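You operate a simulated robot arm through the tools that you are given. There is no shell and no other tool.

You run a simulated robot arm. Do the job below in one go: nothing can be reset, and whatever is moved stays where it is left.

TASK
Put things in order on the side table. At the end: the white refill bottle (marked "SOAP REFILL") stands where the clear jar stood; the clear juice glass stands where the yellow lemon half stood; the clear jar stands where the clear juice glass stood; the yellow lemon half stands on top of the grey ring cover; whatever was shut is shut again. Leave all else as you found it, and nothing knocked over.

It is judged by the outcome, as a careful person would: the job done as asked, and still so three seconds after it is handed in. It fails if anything else is knocked over, pushed out of place, dropped, spilled or broken. Lids that push on must go on centred and level and be pressed home; caps that screw on are set level and turned clockwise until they are tight.

THE ROBOT
A 6-joint arm with a two-finger parallel gripper, fixed in place. Base frame: the origin is at the foot of the arm, x ahead of it, y to its left, z up; the work surface is at about z = 0. Readings come in m, rad, newtons and seconds.
With the tool pointing down near the work surface it reaches from about 0.12 to 0.5 m from the base axis. Its first joint turns from -1.257 to 1.257 rad. Payload 0.65 kg.
Tool frame: the origin (TCP) lies between the finger pads and is the grasp point; the fingertips stand 0.025 m ahead of it; z points along the fingers, y is the line along which they close. The gripper opens to 0.076 m. The fingers are 0.018 m wide and 0.01 m thick; the gripper's body (0.036 by 0.078 m) begins 0.045 m behind the TCP.
Orientation is that of the tool frame in the base frame, as a unit quaternion [x, y, z, w]. With the fingers straight down and closing along the base's y, the tool's x points along the base's -x, its y along +y and its z along -z.

THE INTERFACE
- The arm moves only by the tool nudge_tool. Its argument "series" is one flat list of numbers, 6 for each row, row after row: the shift along the tool's x, y, z in mm, then the turn, a rotation vector about the tool's x, y, z in rad. In form: [tx, ty, tz, ax, ay, az, tx, ty, tz, ax, ay, az, ...]. A call has 1 to 20 rows; each row is the pose to reach, as a shift and turn from the pose commanded when the call began, along the tool's axes at that moment. "hand" is the closure, from 0 (fully open) to 1 (shut), set as the call begins (left out, the last holds). A row lasts 0.2 s, in which the tool goes at most 0.05 m and 0.15 rad; a call with a longer step from one row to the next is refused whole, and so is a gripper value outside its range. A pose out of reach is approached as far as the arm can. The call stops where the force on the tool passes 40 N (or 10 N more than at its start, if that is more) or the arm is blocked; 0.2 s more then pass. Each finger travels about 0.108 m/s and halts on what it meets, pressing with about 30 N; the grip force reading is that of the motor and also rises with nothing between the fingers. The clock runs only during rows and for 0.2 s after the last one: add rows that repeat a pose to give the fingers time. The reply holds the time, the measured pose of the TCP, the force on the tool along the base axes, the opening and the grip force, in the units named above and with some noise, with the torque about the TCP (base axes, N m) and any sound that the robot's microphone picked up, and new pictures: "pictures" is both (left out), scene, wrist or none.
- Cameras (640 x 400 px; columns grow to the right, rows downward): "scene" is fixed at [0.0456, 0.2744, 0.3857]; the picture's right is [-0.83, -0.56, 0.00], its down [-0.41, 0.61, -0.68] and it looks along [0.38, -0.56, -0.73] (base axes); focal length 214 px, centre (320, 200). "wrist" rides on the gripper at [0.058, 0.011, -0.081] in the tool frame; the picture's right is [-0.18, 0.98, 0.00], its down [-0.75, -0.14, -0.64] and it looks along [-0.63, -0.12, 0.77] (tool axes); focal length 243 px, centre (320, 200). There is no depth. A picture from a camera that has moved, and an enlarged one, comes with that camera's place and axes in the base frame and with its lens.
- inspect(camera, box): a new picture of the part [left, top, right, bottom] of that camera's present view, enlarged. The clock stands still meanwhile.
- hand_in(): hands the job in; it is judged then, once.

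Nothing tells you positions but the pictures and the camera data. Unless the task says otherwise, let go and move clear before handing in.

The tools are called after ">>>" by a JSON object that holds its "name" and its "arguments". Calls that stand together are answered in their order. nudge_tool: Moves the arm, as the interface text tells. Its arguments: {"type":"object","properties":{"series":{"type":"array","items":{"type":"number"}},"hand":{"type":"number"},"pictures":{"type":"string","enum":["both","scene","wrist","none"]}},"required":["series"]} The other tools are called the same way: inspect (camera, box) takes an enlarged picture of a part of a camera's view; hand_in () hands the job in.

At the start:

```text
time_s: 0.0
eef_pos: [0.2037, -0.1363, 0.3157]
tool_rot: [0.0, 1.0, -0.002, 0.0]
contact_force: [0.0, -0.7, -0.7]
ft_torque: [-0.04, -0.01, -0.04]
grip_width: 0.0762
gripper_force: 0.0
```

scene: 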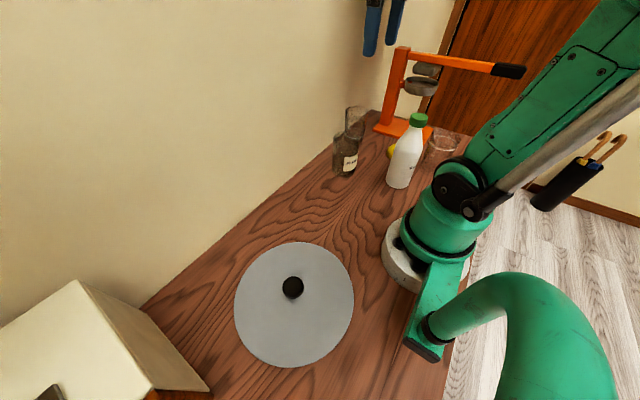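
wrist: 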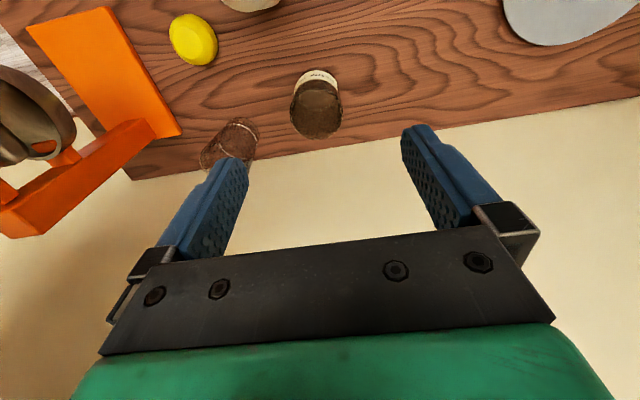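

I see a side table with a juice press (orange), a white bottle with a green cap, a lemon half, dark jars/glasses near the wall, and a large grey disc with a black knob. I'll take enlarged pictures first to identify everything.

>>> {"name": "inspect", "arguments": {"camera": "scene", "box": [310, 80, 490, 200]}}

>>> {"name": "inspect", "arguments": {"camera": "scene", "box": [200, 220, 400, 400]}}

>>> {"name": "inspect", "arguments": {"camera": "wrist", "box": [130, 0, 410, 180]}}

>>> {"name": "inspect", "arguments": {"camera": "scene", "box": [330, 0, 570, 150]}}

```text
3.33 times, centred on (400, 140) of scene
camera zoom: at [0.0456, 0.2744, 0.3857], right [-0.83, -0.56, 0.0], down [-0.41, 0.61, -0.68], along [0.38, -0.56, -0.73], focal length 715 px, centre (53, 400)
```

zoom: 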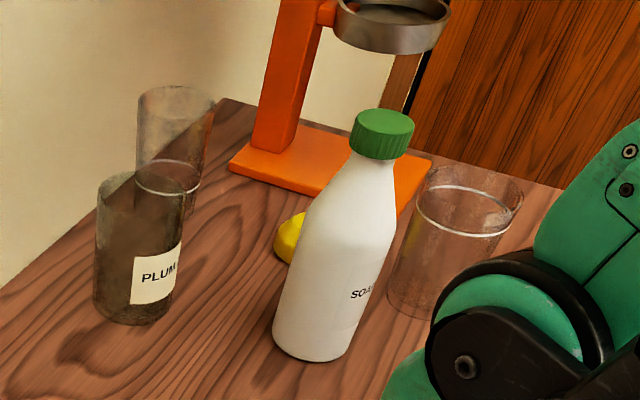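

```text
2.22 times, centred on (300, 310) of scene
camera zoom: at [0.0456, 0.2744, 0.3857], right [-0.83, -0.56, 0.0], down [-0.41, 0.61, -0.68], along [0.38, -0.56, -0.73], focal length 477 px, centre (364, -44)
```

zoom: 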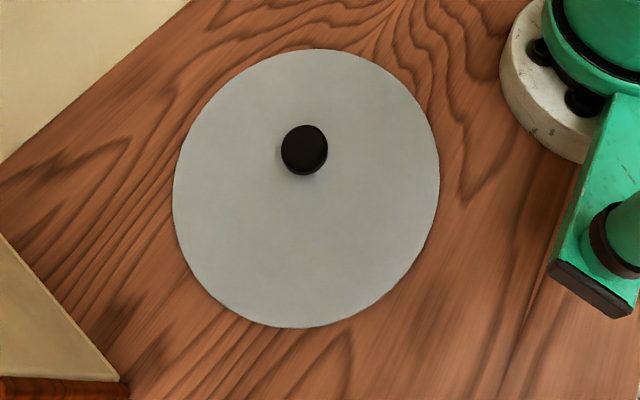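

```text
2.22 times, centred on (270, 90) of wrist
camera zoom: at [0.1444, -0.1241, 0.3963], right [0.18, 0.98, 0.0], down [0.75, -0.14, 0.64], along [0.63, -0.12, -0.76], focal length 539 px, centre (431, 444)
```

zoom: 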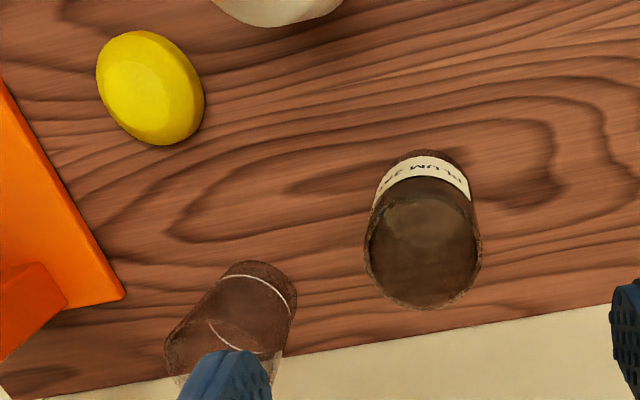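

```text
2.67 times, centred on (450, 75) of scene
camera zoom: at [0.0456, 0.2744, 0.3857], right [-0.83, -0.56, 0.0], down [-0.41, 0.61, -0.68], along [0.38, -0.56, -0.73], focal length 572 px, centre (-27, 533)
```

zoom: 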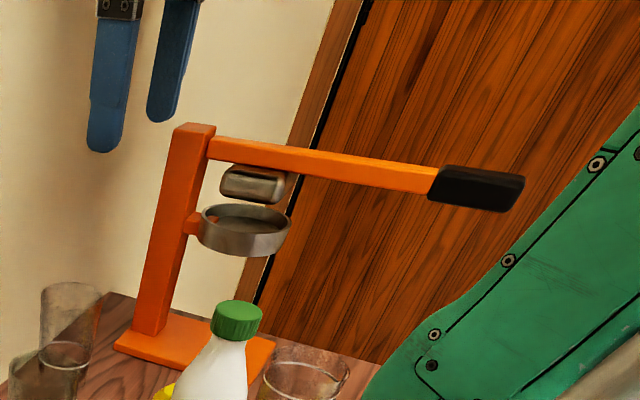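

I see three clear vessels: a "PLUM JA…" one near (0.25,-0.15), a tall one near (0.30,-0.30), and a wide one near (0.05,-0.30). I need closer looks to tell jar from juice glass.

>>> {"name": "inspect", "arguments": {"camera": "scene", "box": [415, 120, 479, 160]}}

>>> {"name": "inspect", "arguments": {"camera": "scene", "box": [320, 98, 400, 148]}}

>>> {"name": "inspect", "arguments": {"camera": "scene", "box": [320, 130, 400, 180]}}

>>> {"name": "inspect", "arguments": {"camera": "scene", "box": [0, 260, 220, 400]}}

>>> {"name": "inspect", "arguments": {"camera": "wrist", "box": [180, 60, 360, 180]}}

```text
10.00 times, centred on (447, 140) of scene
camera zoom: at [0.0456, 0.2744, 0.3857], right [-0.83, -0.56, 0.0], down [-0.41, 0.61, -0.68], along [0.38, -0.56, -0.73], focal length 2145 px, centre (-950, 800)
```

zoom: 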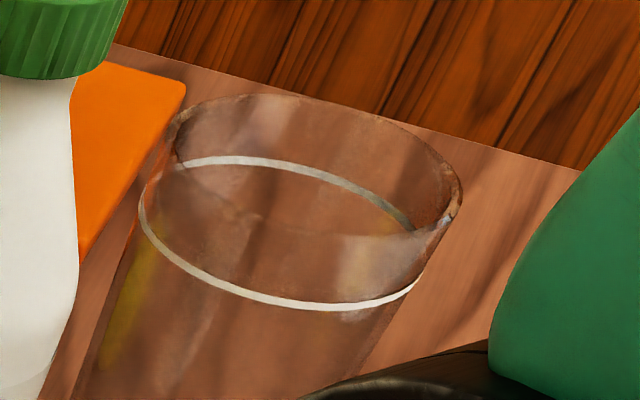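

```text
8.00 times, centred on (360, 123) of scene
camera zoom: at [0.0456, 0.2744, 0.3857], right [-0.83, -0.56, 0.0], down [-0.41, 0.61, -0.68], along [0.38, -0.56, -0.73], focal length 1716 px, centre (0, 816)
```

zoom: 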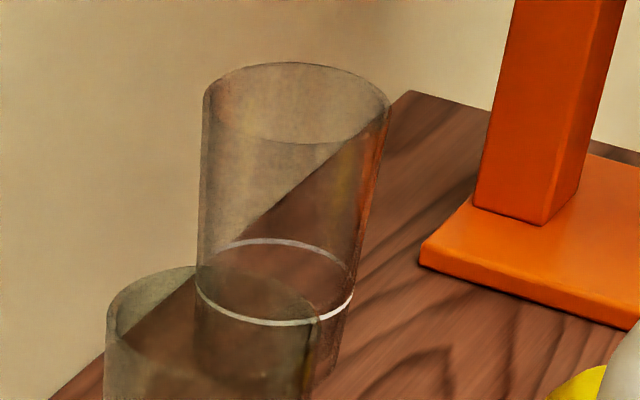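

```text
8.00 times, centred on (360, 155) of scene
camera zoom: at [0.0456, 0.2744, 0.3857], right [-0.83, -0.56, 0.0], down [-0.41, 0.61, -0.68], along [0.38, -0.56, -0.73], focal length 1716 px, centre (0, 560)
```

zoom: 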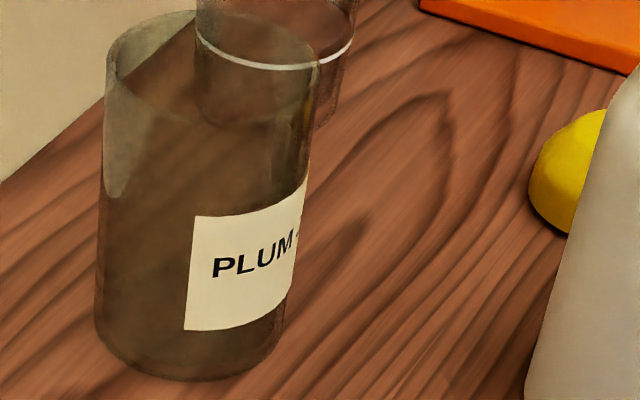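

```text
2.86 times, centred on (110, 330) of scene
camera zoom: at [0.0456, 0.2744, 0.3857], right [-0.83, -0.56, 0.0], down [-0.41, 0.61, -0.68], along [0.38, -0.56, -0.73], focal length 613 px, centre (920, -171)
```

zoom: 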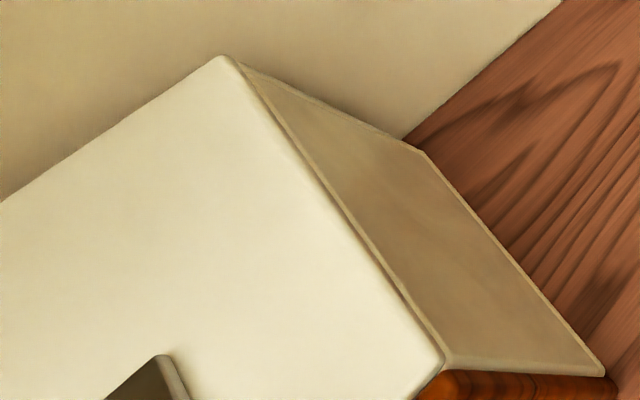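

```text
3.33 times, centred on (270, 120) of wrist
camera zoom: at [0.1444, -0.1241, 0.3963], right [0.18, 0.98, 0.0], down [0.75, -0.14, 0.64], along [0.63, -0.12, -0.76], focal length 809 px, centre (487, 467)
```

zoom: 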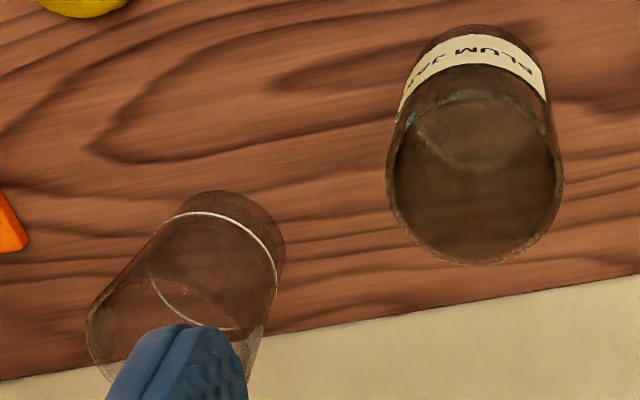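

The PLUM JA(M) vessel looks smoky, and there are two unlabelled clear vessels, so I need better views. I'll stay high and turn the wrist camera toward -y over the bottle to look at the right-hand vessel.

>>> {"name": "nudge_tool", "arguments": {"series": [10, -3, 0, 0, 0, 0.143, 20, -6, 0, 0, 0, 0.286, 30, -9, 0, 0, 0, 0.428, 40, -12, 0, 0, 0, 0.571, 50, -15, 0, 0, 0, 0.714, 60, -18, 0, 0, 0, 0.857, 70, -21, 0, 0, 0, 1.0, 80, -24, 0, 0, 0, 1.142, 90, -27, 0, 0, 0, 1.285, 100, -30, 0, 0, 0, 1.428, 104, -34, 0, 0, 0, 1.57], "hand": 0}}

```text
time_s: 2.4
eef_pos: [0.1, -0.1692, 0.3159]
tool_rot: [0.708, 0.707, 0.0, 0.002]
contact_force: [0.9, -0.4, 0.6]
ft_torque: [-0.02, 0.0, -0.01]
grip_width: 0.0761
gripper_force: 0.2
camera wrist: at [0.1097, -0.1104, 0.396], right [0.98, -0.19, 0.0], down [-0.14, -0.75, 0.64], along [-0.12, -0.63, -0.77], focal length 243 px, centre (320, 200)
```

scene: 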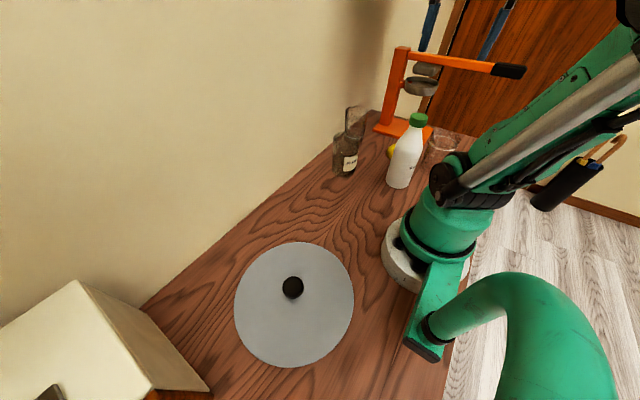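
wrist: 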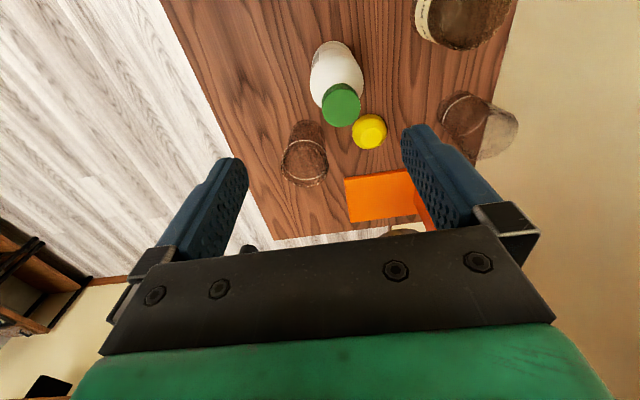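

Now the whole work area is visible from above. I'll enlarge it.

>>> {"name": "inspect", "arguments": {"camera": "wrist", "box": [265, 100, 361, 200]}}

>>> {"name": "inspect", "arguments": {"camera": "wrist", "box": [400, 70, 528, 170]}}

>>> {"name": "inspect", "arguments": {"camera": "wrist", "box": [400, 0, 528, 80]}}

>>> {"name": "inspect", "arguments": {"camera": "wrist", "box": [220, 20, 476, 220]}}

```text
4.00 times, centred on (313, 150) of wrist
camera zoom: at [0.1097, -0.1104, 0.396], right [0.98, -0.19, 0.0], down [-0.14, -0.75, 0.64], along [-0.12, -0.63, -0.77], focal length 970 px, centre (348, 400)
```

zoom: 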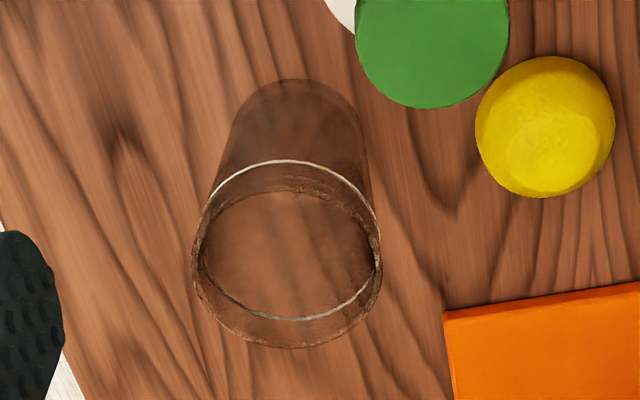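

```text
4.00 times, centred on (464, 120) of wrist
camera zoom: at [0.1097, -0.1104, 0.396], right [0.98, -0.19, 0.0], down [-0.14, -0.75, 0.64], along [-0.12, -0.63, -0.77], focal length 970 px, centre (-256, 520)
```

zoom: 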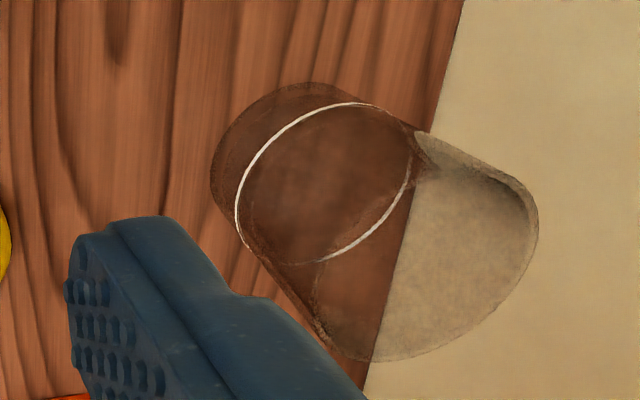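

```text
5.00 times, centred on (464, 40) of wrist
camera zoom: at [0.1097, -0.1104, 0.396], right [0.98, -0.19, 0.0], down [-0.14, -0.75, 0.64], along [-0.12, -0.63, -0.77], focal length 1213 px, centre (-400, 1000)
```

zoom: 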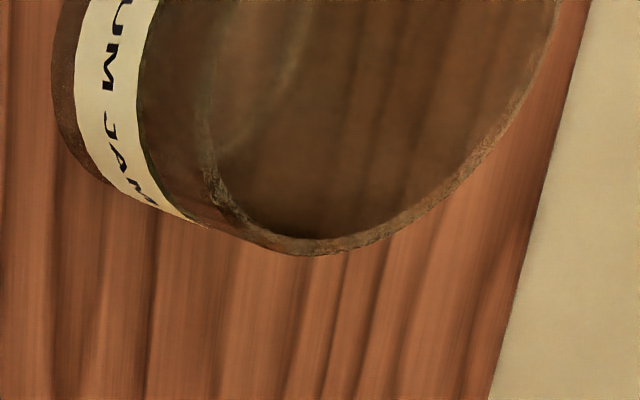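

```text
2.00 times, centred on (348, 120) of wrist
camera zoom: at [0.1097, -0.1104, 0.396], right [0.98, -0.19, 0.0], down [-0.14, -0.75, 0.64], along [-0.12, -0.63, -0.77], focal length 485 px, centre (264, 360)
```

zoom: 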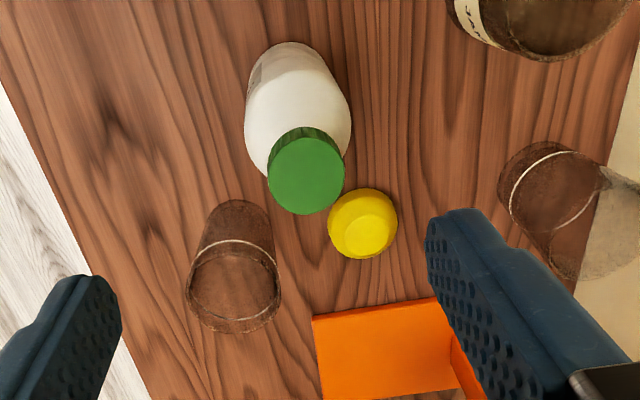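

All three clear vessels look about the same size (~68 mm wide, 100 mm tall); they differ in markings. I'll zoom harder to tell them apart.

>>> {"name": "inspect", "arguments": {"camera": "wrist", "box": [278, 115, 334, 150]}}

>>> {"name": "inspect", "arguments": {"camera": "wrist", "box": [278, 145, 334, 190]}}

>>> {"name": "inspect", "arguments": {"camera": "wrist", "box": [435, 85, 499, 130]}}

>>> {"name": "inspect", "arguments": {"camera": "scene", "box": [335, 135, 367, 180]}}

>>> {"name": "inspect", "arguments": {"camera": "scene", "box": [415, 125, 463, 167]}}

```text
11.43 times, centred on (306, 132) of wrist
camera zoom: at [0.1097, -0.1104, 0.396], right [0.98, -0.19, 0.0], down [-0.14, -0.75, 0.64], along [-0.12, -0.63, -0.77], focal length 2773 px, centre (480, 971)
```

zoom: 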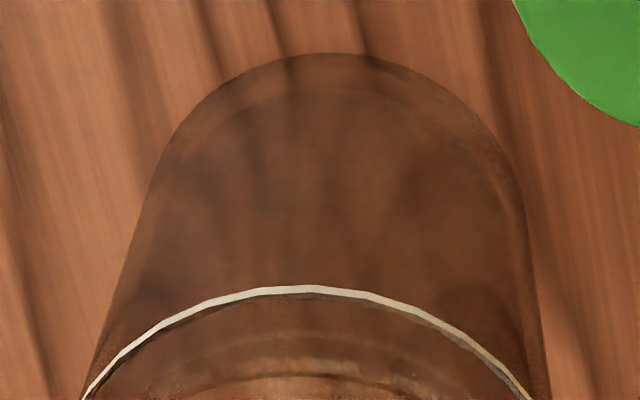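

```text
8.89 times, centred on (306, 168) of wrist
camera zoom: at [0.1097, -0.1104, 0.396], right [0.98, -0.19, 0.0], down [-0.14, -0.75, 0.64], along [-0.12, -0.63, -0.77], focal length 2157 px, centre (444, 489)
```

zoom: 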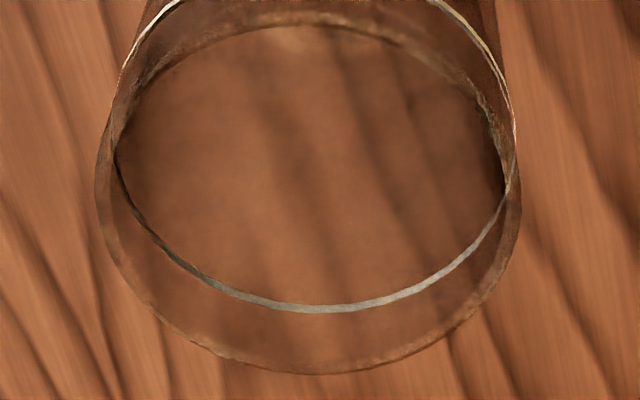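

```text
8.89 times, centred on (467, 108) of wrist
camera zoom: at [0.1097, -0.1104, 0.396], right [0.98, -0.19, 0.0], down [-0.14, -0.75, 0.64], along [-0.12, -0.63, -0.77], focal length 2157 px, centre (-987, 1022)
```

zoom: 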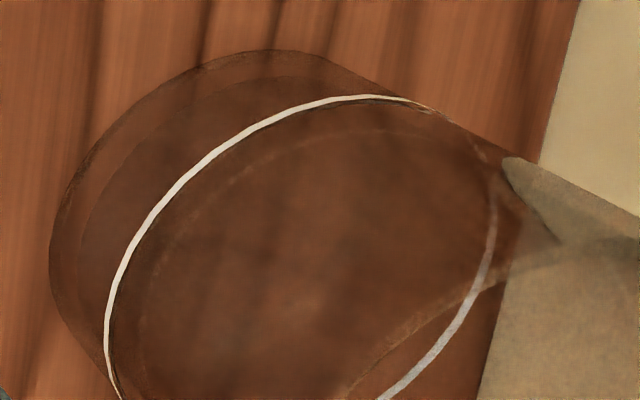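

```text
8.89 times, centred on (351, 158) of scene
camera zoom: at [0.0456, 0.2744, 0.3857], right [-0.83, -0.56, 0.0], down [-0.41, 0.61, -0.68], along [0.38, -0.56, -0.73], focal length 1906 px, centre (44, 578)
```

zoom: 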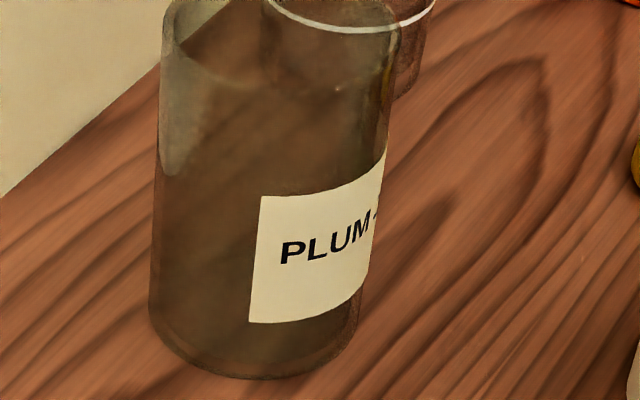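

```text
9.52 times, centred on (439, 146) of scene
camera zoom: at [0.0456, 0.2744, 0.3857], right [-0.83, -0.56, 0.0], down [-0.41, 0.61, -0.68], along [0.38, -0.56, -0.73], focal length 2043 px, centre (-813, 714)
```

zoom: 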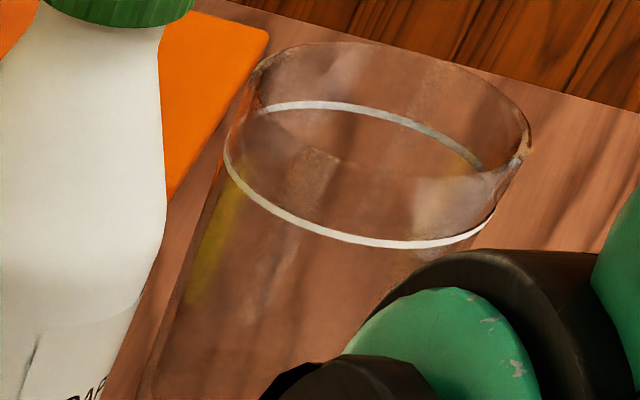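

The labelled PLUM JAM vessel looks like a straight-walled jar while the two with white rings look like slightly tapered glasses. I'll look from nearly above the tall glass by the wall to check its shape and position.

>>> {"name": "nudge_tool", "arguments": {"series": [-14, 27, 0, 0, 0, -0.131, -29, 54, 0, 0, 0, -0.262, -43, 81, -2, 0, 0, -0.392, -58, 108, -3, 0, 0, -0.523, -72, 135, -4, 0, 0, -0.654, -87, 162, -4, 0, 0, -0.785], "pictures": "both"}}

```text
time_s: 3.4
eef_pos: [0.207, -0.2219, 0.3205]
tool_rot: [0.502, 0.865, 0.003, -0.004]
contact_force: [5.8, 11.0, 1.8]
ft_torque: [-1.24, 0.66, 0.16]
grip_width: 0.0761
gripper_force: 0.1
stopped in row 5: the force on the tool passed its limit at 143 N (the readings are from after the stop); the commanded pose is now the measured one
camera wrist: at [0.1868, -0.1673, 0.4013], right [0.95, 0.33, 0.0], down [0.25, -0.73, 0.63], along [0.21, -0.6, -0.77], focal length 243 px, centre (320, 200)
```

scene: 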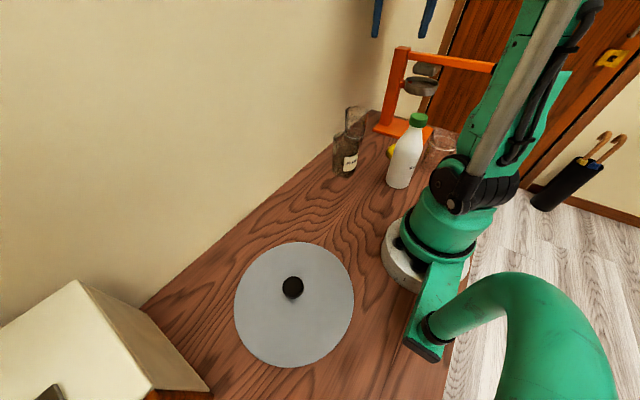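
wrist: 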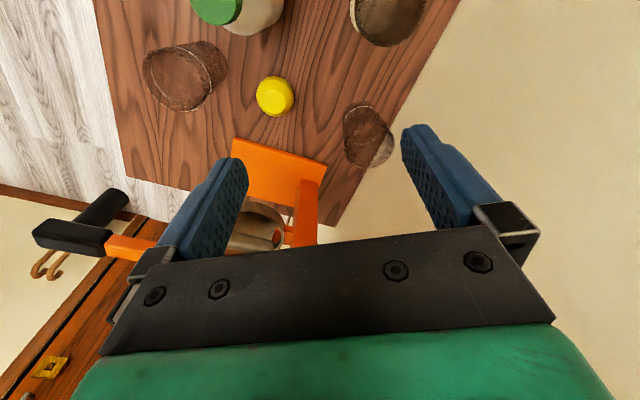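

The arm bumped something unexpectedly at about (0.21,-0.22), well above the table. I'll stop and look at what may have been touched.

>>> {"name": "inspect", "arguments": {"camera": "scene", "box": [320, 0, 640, 200]}}

>>> {"name": "inspect", "arguments": {"camera": "wrist", "box": [90, 0, 474, 240]}}

```text
2.00 times, centred on (480, 100) of scene
camera zoom: at [0.0456, 0.2744, 0.3856], right [-0.83, -0.56, 0.0], down [-0.41, 0.61, -0.68], along [0.38, -0.56, -0.73], focal length 429 px, centre (0, 400)
```

zoom: 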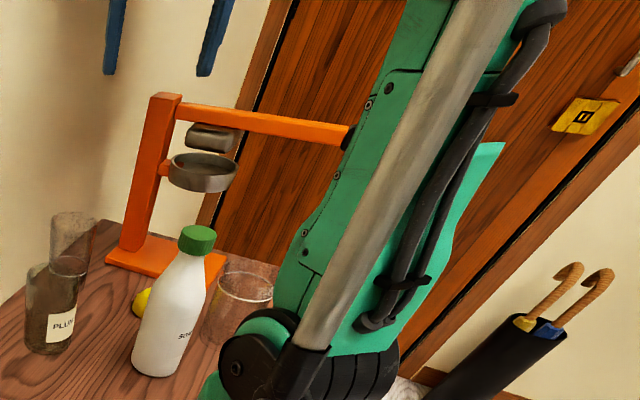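

```text
1.67 times, centred on (282, 120) of wrist
camera zoom: at [0.1868, -0.1673, 0.4013], right [0.95, 0.33, 0.0], down [0.25, -0.73, 0.63], along [0.21, -0.6, -0.77], focal length 404 px, centre (383, 333)
```

zoom: 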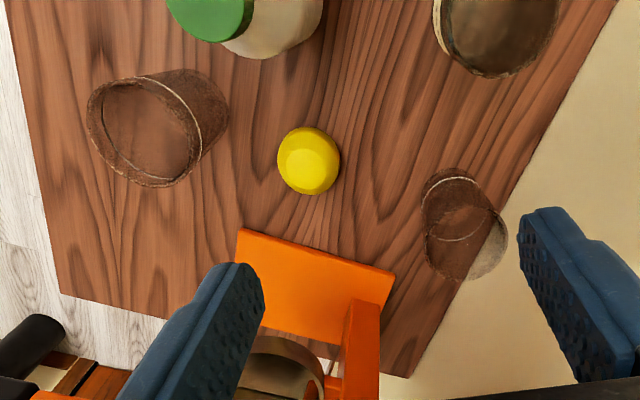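

Nothing visible is touching the gripper. I'll hold still one row to see whether the force reading persists, which tells contact from shock.

>>> {"name": "nudge_tool", "arguments": {"series": [0, 0, 0, 0, 0, 0, 0, 0, 0, 0, 0, 0], "pictures": "none"}}

```text
time_s: 4.0
eef_pos: [0.2064, -0.223, 0.3215]
tool_rot: [0.503, 0.864, 0.003, -0.004]
contact_force: [8.4, 20.4, 2.7]
ft_torque: [-2.26, 0.92, 0.2]
grip_width: 0.0762
gripper_force: 0.1
```

There is a steady 22 N contact about 0.11 m above the TCP (z≈0.43), from the -y side, so an unseen obstacle hangs there. I'll back off in +y.

>>> {"name": "nudge_tool", "arguments": {"series": [9, 5, 0, 0, 0, 0, 17, 10, 0, 0, 0, 0, 35, 20, 0, 0, 0, 0, 35, 20, 0, 0, 0, 0], "pictures": "both"}}

```text
time_s: 5.0
eef_pos: [0.2079, -0.1831, 0.3214]
tool_rot: [0.504, 0.864, 0.004, -0.004]
contact_force: [0.0, -0.4, 0.1]
ft_torque: [0.01, 0.03, -0.04]
grip_width: 0.076
gripper_force: 0.1
camera wrist: at [0.1885, -0.1271, 0.4017], right [0.95, 0.33, 0.0], down [0.25, -0.73, 0.64], along [0.21, -0.6, -0.77], focal length 243 px, centre (320, 200)
```

scene: 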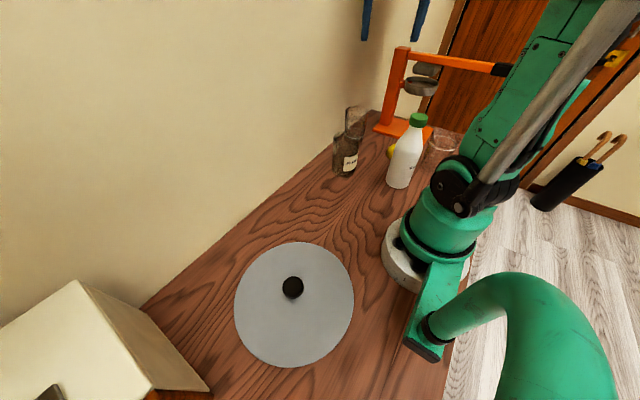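
wrist: 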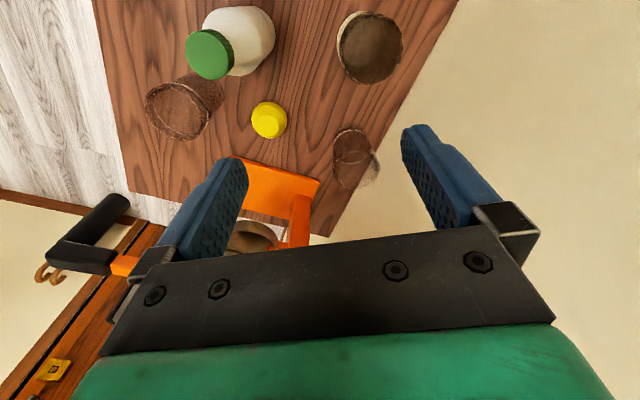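

The contact cleared. I need to see what hangs there, so I'll retreat to open space and tilt the wrist camera up toward that zone.

>>> {"name": "nudge_tool", "arguments": {"series": [25, 18, 5, 0, 0, 0, 50, 35, 10, 0, -0.1, 0, 75, 53, 15, 0, -0.24, 0, 101, 71, 21, 0, -0.38, 0, 101, 71, 21, 0, -0.52, 0, 101, 71, 21, 0, -0.66, 0, 101, 71, 21, 0, -0.8, 0, 101, 71, 21, 0, -0.8, 0], "pictures": "both"}}

```text
time_s: 6.8
eef_pos: [0.2178, -0.0591, 0.3005]
tool_rot: [0.464, 0.798, -0.193, 0.334]
contact_force: [0.2, -0.5, 0.9]
ft_torque: [-0.02, -0.03, 0.01]
grip_width: 0.076
gripper_force: 0.0
camera wrist: at [0.1788, 0.0311, 0.3156], right [0.92, 0.37, 0.13], down [-0.09, -0.13, 0.99], along [0.39, -0.92, -0.09], focal length 243 px, centre (320, 200)
```

scene: 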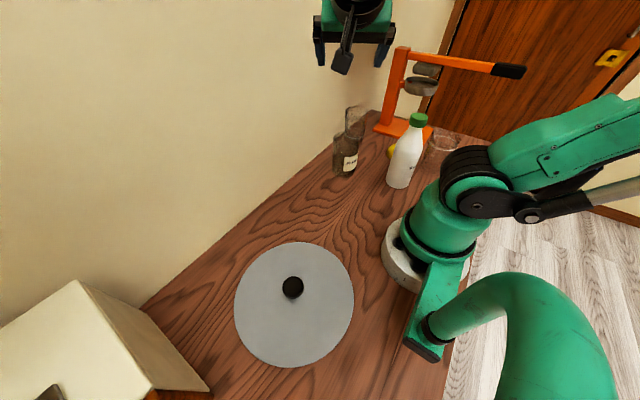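
wrist: 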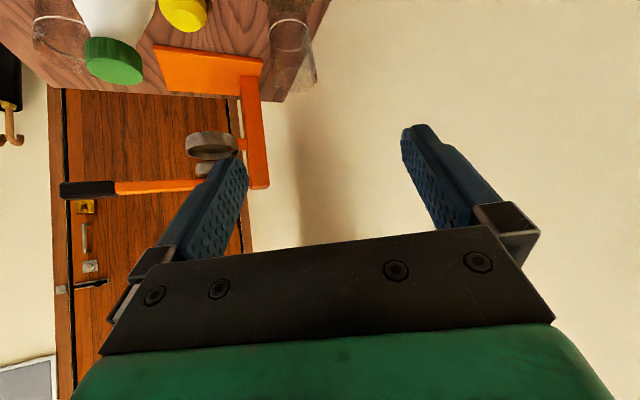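

I see only the wall, press and door; the suspected spot is hidden behind the gripper in this view. I'll move back in +y and tilt a bit further up.

>>> {"name": "nudge_tool", "arguments": {"series": [22, 18, -23, 0, -0.08, 0, 45, 36, -45, 0, -0.16, 0, 67, 54, -68, 0, -0.25, 0, 67, 54, -68, 0, -0.35, 0, 67, 54, -68, 0, -0.35, 0], "pictures": "both"}}

```text
time_s: 8.0
eef_pos: [0.216, 0.0501, 0.3014]
tool_rot: [0.424, 0.727, -0.271, 0.467]
contact_force: [0.1, 1.0, -0.4]
ft_torque: [0.01, 0.01, 0.0]
grip_width: 0.0759
gripper_force: 0.1
camera wrist: at [0.1766, 0.1403, 0.2812], right [0.89, 0.42, 0.17], down [-0.26, 0.17, 0.95], along [0.37, -0.89, 0.26], focal length 243 px, centre (320, 200)
```

scene: 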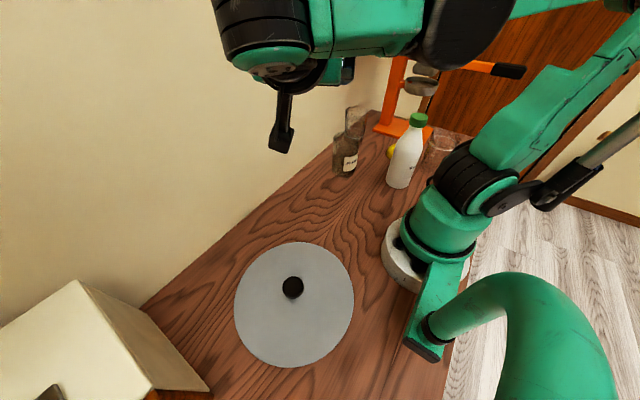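
wrist: 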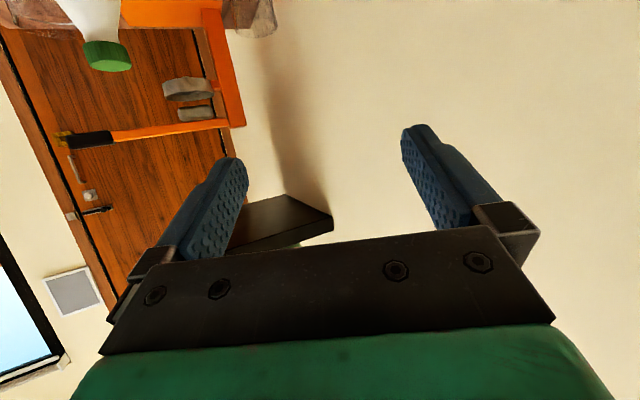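

A dark shelf on the wall is now visible between the fingers; this is what the gripper hit. I'll enlarge it to locate it.

>>> {"name": "inspect", "arguments": {"camera": "wrist", "box": [210, 160, 402, 280]}}

>>> {"name": "nudge_tool", "arguments": {"series": [0, 0, 0, 0, -0.12, 0, 0, 0, 0, 0, -0.25, 0, 0, 0, 0, 0, -0.25, 0], "pictures": "wrist"}}

```text
3.33 times, centred on (306, 220) of wrist
camera zoom: at [0.1766, 0.1403, 0.2812], right [0.89, 0.42, 0.17], down [-0.26, 0.17, 0.95], along [0.37, -0.89, 0.26], focal length 809 px, centre (367, 133)
```

zoom: 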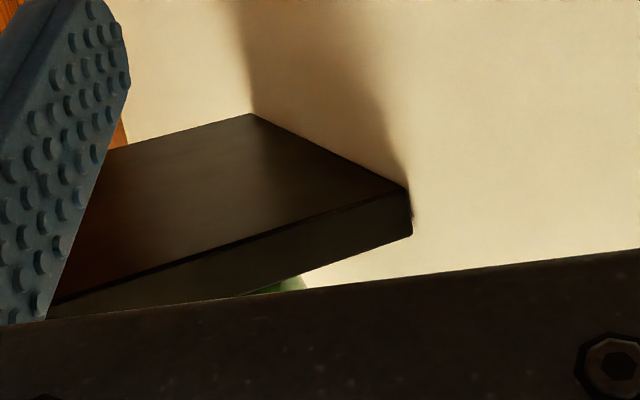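

```text
time_s: 8.8
eef_pos: [0.2165, 0.0499, 0.3015]
tool_rot: [0.387, 0.664, -0.322, 0.553]
contact_force: [0.1, 0.6, -0.1]
ft_torque: [-0.02, -0.01, -0.02]
grip_width: 0.0759
gripper_force: 0.1
camera wrist: at [0.1817, 0.1336, 0.2575], right [0.87, 0.46, 0.18], down [-0.37, 0.36, 0.86], along [0.33, -0.81, 0.48], focal length 243 px, centre (320, 200)
```

wrist: 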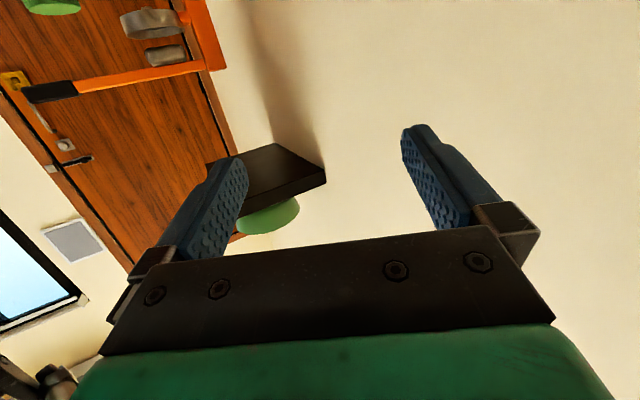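

A wall shelf with a green item on top of it. Let me zoom for its geometry and the item on it.

>>> {"name": "inspect", "arguments": {"camera": "wrist", "box": [200, 120, 360, 250]}}

```text
3.08 times, centred on (280, 185) of wrist
camera zoom: at [0.1817, 0.1336, 0.2575], right [0.87, 0.46, 0.18], down [-0.37, 0.36, 0.86], along [0.33, -0.81, 0.48], focal length 746 px, centre (443, 246)
```

zoom: 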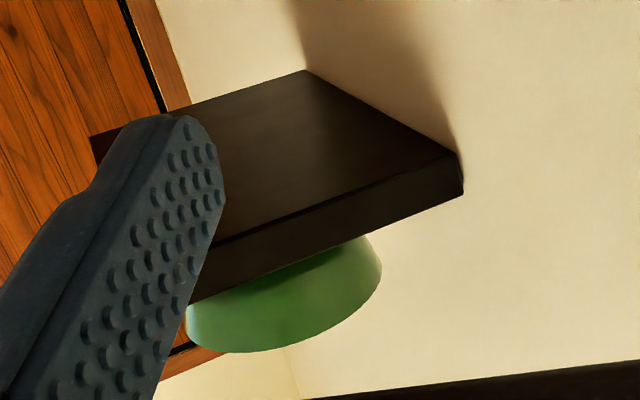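

The obstacle is a fixed wall shelf (about x>0.165, y from -0.24 to -0.53, z 0.425–0.45) with a green bowl on top, and the bowl appears undisturbed. I'll keep tall parts of the arm out of there, and now straighten the tool and go back toward the middle.

>>> {"name": "nudge_tool", "arguments": {"series": [0, -9, 12, 0, 0.14, 0, 0, -18, 25, 0, 0.28, 0, 0, -26, 37, 0, 0.42, 0, 0, -35, 50, 0, 0.56, 0, -1, -44, 62, 0, 0.7, 0, -1, -53, 74, 0, 0.84, 0, -1, -62, 87, 0, 0.98, 0, -1, -70, 99, 0, 1.12, 0, -1, -79, 112, 0, 1.26, 0, -1, -88, 124, 0, 1.395, 0, -1, -88, 124, 0, 1.395, 0], "pictures": "both"}}

```text
time_s: 11.2
eef_pos: [0.2021, -0.1, 0.2793]
tool_rot: [0.503, 0.864, 0.003, -0.003]
contact_force: [-0.7, 0.7, 0.2]
ft_torque: [0.0, -0.02, 0.04]
grip_width: 0.076
gripper_force: 0.0
camera wrist: at [0.1822, -0.044, 0.3597], right [0.95, 0.33, 0.0], down [0.25, -0.73, 0.64], along [0.21, -0.6, -0.77], focal length 243 px, centre (320, 200)
```

scene: 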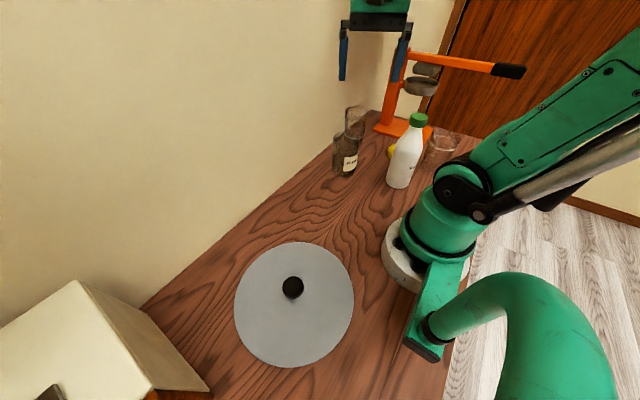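
wrist: 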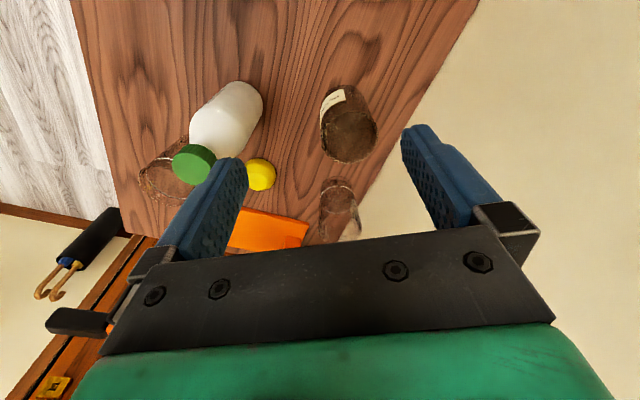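

The tool is vertical again. Next I turn the gripper so the camera stays clear of the bottle, and move between the bottle and jar toward the lemon.

>>> {"name": "nudge_tool", "arguments": {"series": [-7, -8, 8, 0, 0, 0.135, -14, -15, 15, 0, 0, 0.27, -22, -23, 23, 0, 0, 0.405, -29, -30, 31, 0, 0, 0.54, -36, -38, 38, 0, 0, 0.675, -43, -45, 46, 0, 0, 0.81, -50, -53, 54, 0, 0, 0.945, -58, -60, 61, 0, 0, 1.08, -65, -68, 69, 0, 0, 1.21, -65, -68, 69, 0, 0, 1.21], "pictures": "both"}}

```text
time_s: 13.4
eef_pos: [0.1749, -0.1884, 0.2093]
tool_rot: [0.906, 0.424, 0.001, -0.002]
contact_force: [-0.6, 1.2, 0.4]
ft_torque: [-0.01, 0.02, 0.01]
grip_width: 0.076
gripper_force: 0.0
camera wrist: at [0.2197, -0.1511, 0.2899], right [0.64, -0.77, -0.01], down [-0.59, -0.49, 0.64], along [-0.5, -0.41, -0.77], focal length 243 px, centre (320, 200)
```

scene: 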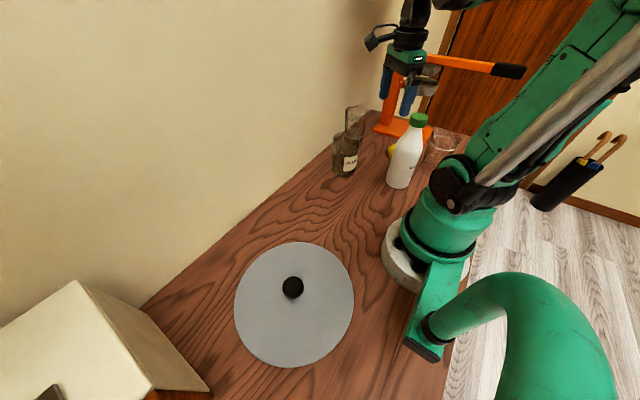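
wrist: 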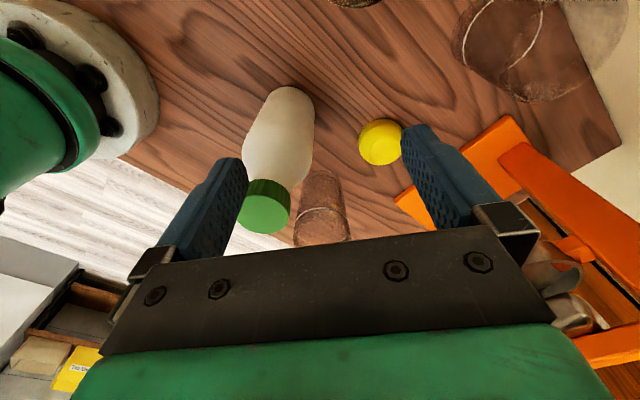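

The lemon sits near (0.160,-0.296). I'll go round the bottle with clearance and come down above the lemon.

>>> {"name": "nudge_tool", "arguments": {"series": [-10, 21, 5, 0, 0, 0, -19, 42, 9, 0, 0, 0, -44, 47, 20, 0, 0, 0, -68, 53, 40, 0, 0, 0, -92, 58, 60, 0, 0, 0, -92, 58, 79, 0, 0, 0, -92, 58, 79, 0, 0, 0], "pictures": "both"}}

```text
time_s: 15.0
eef_pos: [0.1607, -0.2982, 0.1333]
tool_rot: [0.905, 0.425, 0.0, -0.003]
contact_force: [0.0, 0.1, -0.6]
ft_torque: [0.01, 0.0, 0.0]
grip_width: 0.0761
gripper_force: 0.0
camera wrist: at [0.206, -0.2597, 0.2121], right [0.64, -0.77, -0.01], down [-0.59, -0.49, 0.64], along [-0.5, -0.41, -0.77], focal length 243 px, centre (320, 200)
```

scene: 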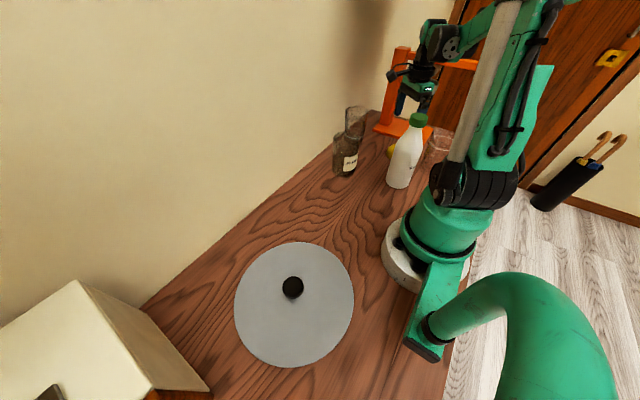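
wrist: 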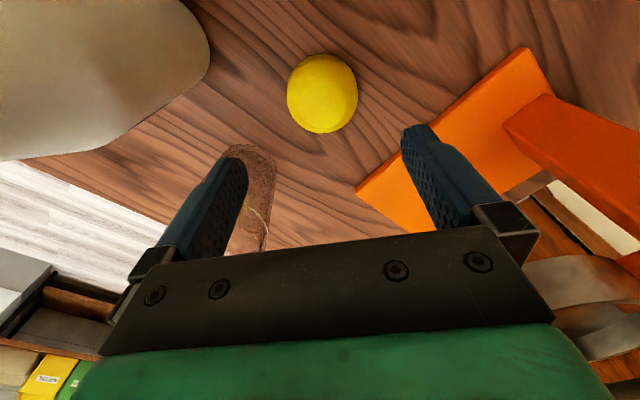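

The lemon is centred between the fingers sideways. I'll zoom for shape and front-back alignment.

>>> {"name": "inspect", "arguments": {"camera": "wrist", "box": [260, 40, 388, 150]}}

>>> {"name": "inspect", "arguments": {"camera": "scene", "box": [370, 90, 450, 170]}}

```text
3.64 times, centred on (324, 95) of wrist
camera zoom: at [0.206, -0.2597, 0.2121], right [0.64, -0.77, -0.01], down [-0.59, -0.49, 0.64], along [-0.5, -0.41, -0.77], focal length 882 px, centre (306, 582)
```

zoom: 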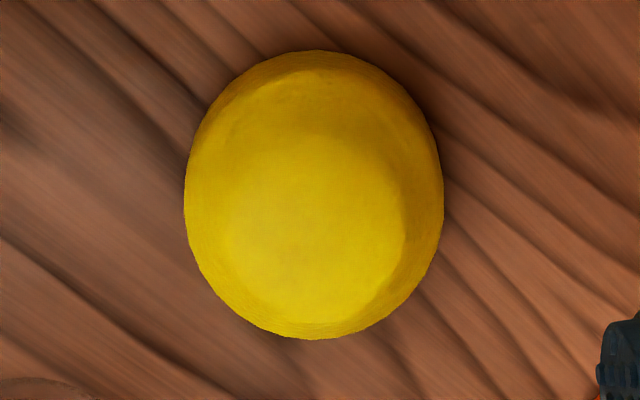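

```text
5.00 times, centred on (410, 130) of scene
camera zoom: at [0.0456, 0.2744, 0.3857], right [-0.83, -0.56, 0.0], down [-0.41, 0.61, -0.68], along [0.38, -0.56, -0.73], focal length 1072 px, centre (-130, 550)
```

zoom: 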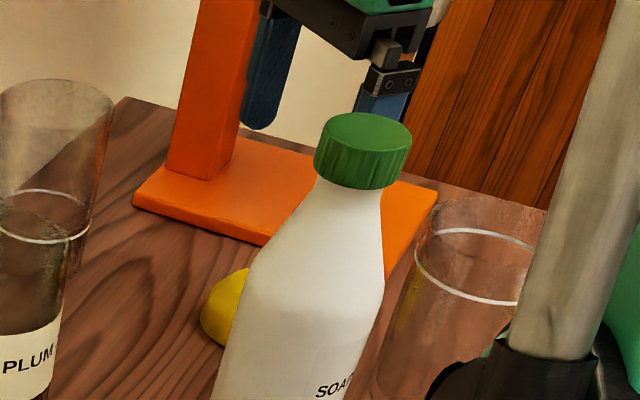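

The lemon is a dome about 56 mm wide, cut side down, within 2 mm of the tool axis. I descend around it.

>>> {"name": "nudge_tool", "arguments": {"series": [-1, 1, 30, 0, 0, 0, -2, 2, 60, 0, 0, 0, -2, 2, 85, 0, 0, 0, -2, 2, 103, 0, 0, 0, -2, 2, 103, 0, 0, 0], "pictures": "wrist"}}

```text
time_s: 16.2
eef_pos: [0.1599, -0.3005, 0.0308]
tool_rot: [0.905, 0.425, 0.0, -0.002]
contact_force: [-0.1, 0.1, 0.4]
ft_torque: [-0.02, 0.0, -0.03]
grip_width: 0.0759
gripper_force: 0.1
camera wrist: at [0.2054, -0.2615, 0.1109], right [0.64, -0.77, 0.0], down [-0.59, -0.49, 0.64], along [-0.5, -0.41, -0.77], focal length 243 px, centre (320, 200)
```

wrist: 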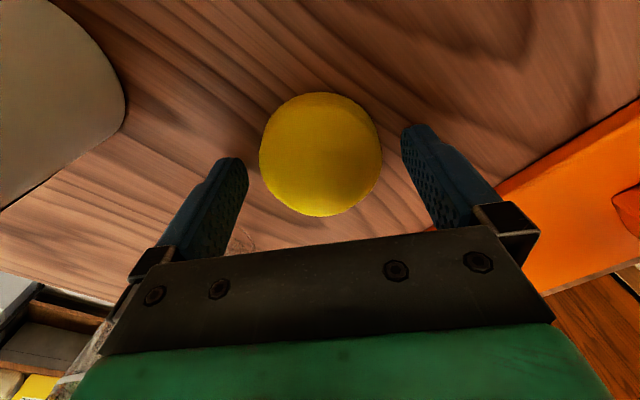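

The lemon is centred between the pads; its spot is (0.160,-0.300). I close the gripper on it.

>>> {"name": "nudge_tool", "arguments": {"series": [0, 0, 0, 0, 0, 0, 0, 0, 0, 0, 0, 0, 0, 0, 0, 0, 0, 0], "hand": 1, "pictures": "wrist"}}

```text
time_s: 17.0
eef_pos: [0.1612, -0.2989, 0.0312]
tool_rot: [0.905, 0.426, 0.0, -0.002]
contact_force: [-0.2, 0.5, -0.3]
ft_torque: [0.0, 0.01, 0.0]
grip_width: 0.0551
gripper_force: 29.9
camera wrist: at [0.2054, -0.2615, 0.1109], right [0.64, -0.77, 0.0], down [-0.59, -0.49, 0.64], along [-0.5, -0.41, -0.77], focal length 243 px, centre (320, 200)
```

wrist: 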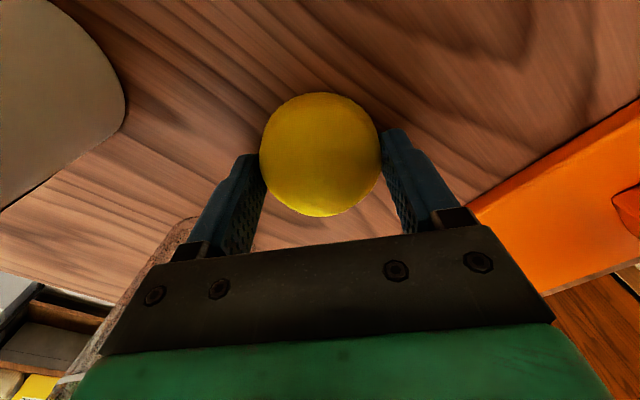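

I hold the lemon (55 mm grip). Now I lift it straight up and bring it back around the bottle.

>>> {"name": "nudge_tool", "arguments": {"series": [0, 0, -20, 0, 0, 0, 0, 0, -50, 0, 0, 0, 0, 0, -80, 0, 0, 0, 0, 0, -100, 0, 0, 0, 25, -6, -120, 0, 0, 0, 50, -12, -140, 0, 0, 0, 75, -18, -159, 0, 0, 0], "pictures": "both"}}

```text
time_s: 18.6
eef_pos: [0.1959, -0.2309, 0.1859]
tool_rot: [0.905, 0.426, 0.001, -0.003]
contact_force: [0.3, -1.6, -1.2]
ft_torque: [0.02, 0.01, 0.01]
grip_width: 0.055
gripper_force: 30.0
camera wrist: at [0.2409, -0.1927, 0.2674], right [0.64, -0.77, -0.01], down [-0.59, -0.49, 0.64], along [-0.5, -0.41, -0.77], focal length 243 px, centre (320, 200)
```

scene: 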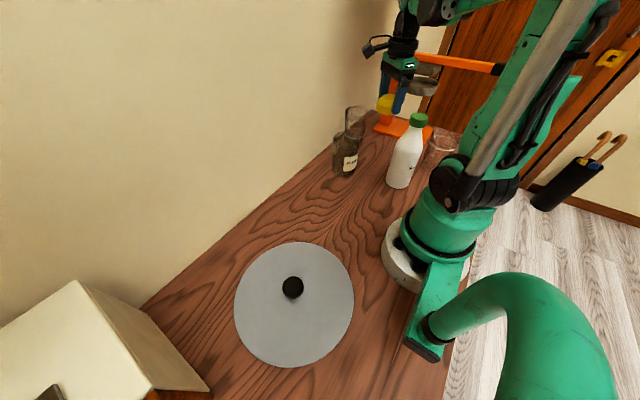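
wrist: 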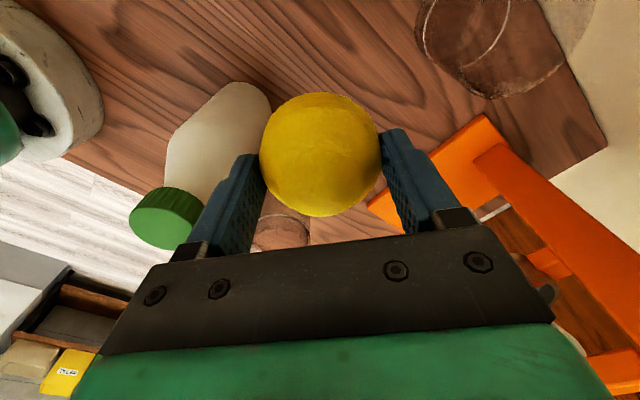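

The lemon is secure. Now I swing it over to the grey cover, turning the wrist so the fingers clear the knob.

>>> {"name": "nudge_tool", "arguments": {"series": [28, -10, -12, 0, 0, -0.125, 55, -20, -24, 0, 0, -0.249, 83, -31, -36, 0, 0, -0.374, 110, -41, -48, 0, 0, -0.498, 137, -56, -48, 0, 0, -0.623, 163, -71, -48, 0, 0, -0.748, 189, -87, -48, 0, 0, -0.872, 216, -102, -48, 0, 0, -0.997, 237, -124, -36, 0, 0, -1.122, 258, -145, -25, 0, 0, -1.246, 279, -167, -13, 0, 0, -1.371, 290, -193, -3, 0, 0, -1.496, 300, -219, 7, 0, 0, -1.62, 311, -246, 17, 0, 0, -1.745, 311, -246, 17, 0, 0, -1.745], "pictures": "both"}}

```text
time_s: 21.8
eef_pos: [0.2033, 0.1646, 0.1727]
tool_rot: [0.256, 0.967, 0.002, -0.002]
contact_force: [-0.8, 0.1, -0.3]
ft_torque: [0.02, 0.0, -0.03]
grip_width: 0.0545
gripper_force: 30.0
camera wrist: at [0.1577, 0.2029, 0.2524], right [0.65, 0.76, 0.0], down [0.59, -0.5, 0.64], along [0.49, -0.41, -0.77], focal length 243 px, centre (320, 200)
```

scene: 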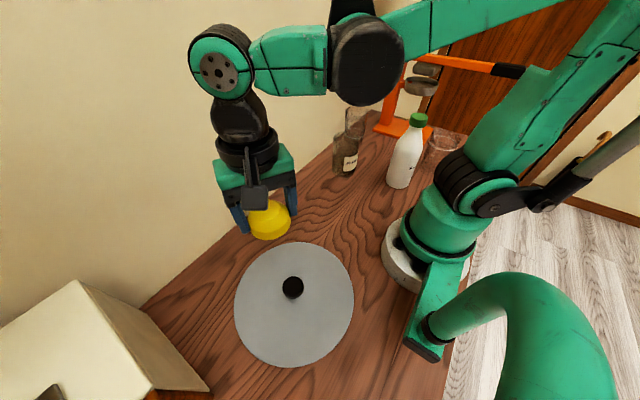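
wrist: 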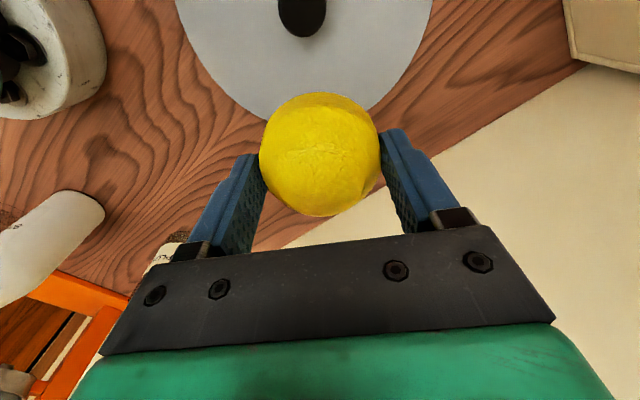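

The lemon hangs over the edge part of the cover. Let me check the cover's height and flatness before lowering.

>>> {"name": "inspect", "arguments": {"camera": "wrist", "box": [170, 0, 450, 130]}}

>>> {"name": "inspect", "arguments": {"camera": "scene", "box": [225, 180, 365, 300]}}

>>> {"name": "inspect", "arguments": {"camera": "scene", "box": [260, 330, 350, 380]}}

```text
2.29 times, centred on (310, 65) of wrist
camera zoom: at [0.1577, 0.2029, 0.2524], right [0.65, 0.76, 0.0], down [0.59, -0.5, 0.64], along [0.49, -0.41, -0.77], focal length 555 px, centre (343, 509)
```

zoom: 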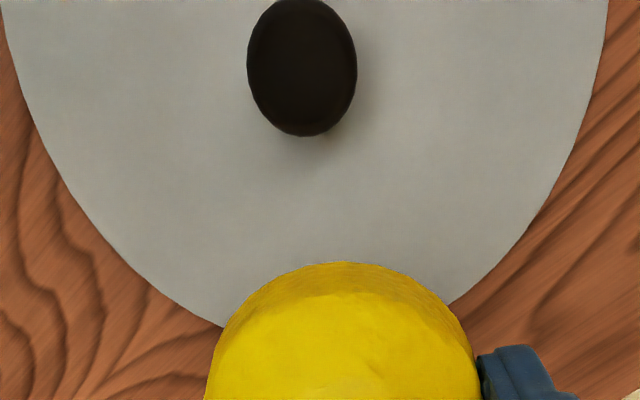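

```text
3.33 times, centred on (295, 240) of scene
camera zoom: at [0.0456, 0.2744, 0.3857], right [-0.83, -0.56, 0.0], down [-0.41, 0.61, -0.68], along [0.38, -0.56, -0.73], focal length 715 px, centre (403, 67)
```

zoom: 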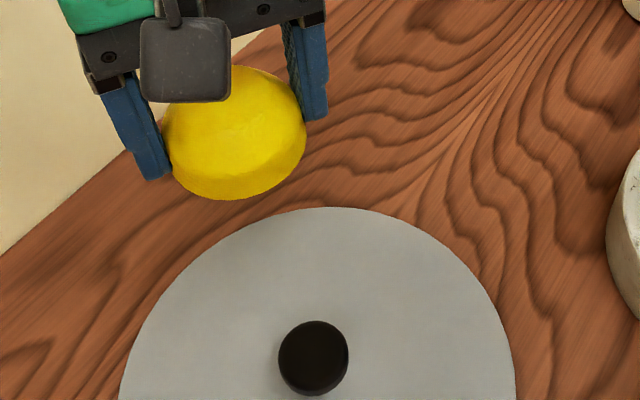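

```text
7.11 times, centred on (305, 355) of scene
camera zoom: at [0.0456, 0.2744, 0.3857], right [-0.83, -0.56, 0.0], down [-0.41, 0.61, -0.68], along [0.38, -0.56, -0.73], focal length 1525 px, centre (427, -902)
```

zoom: 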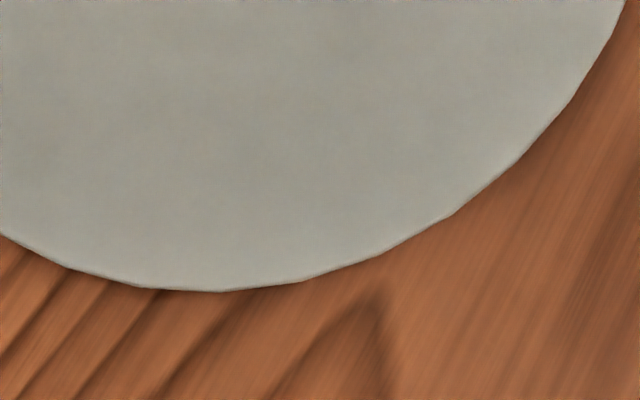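

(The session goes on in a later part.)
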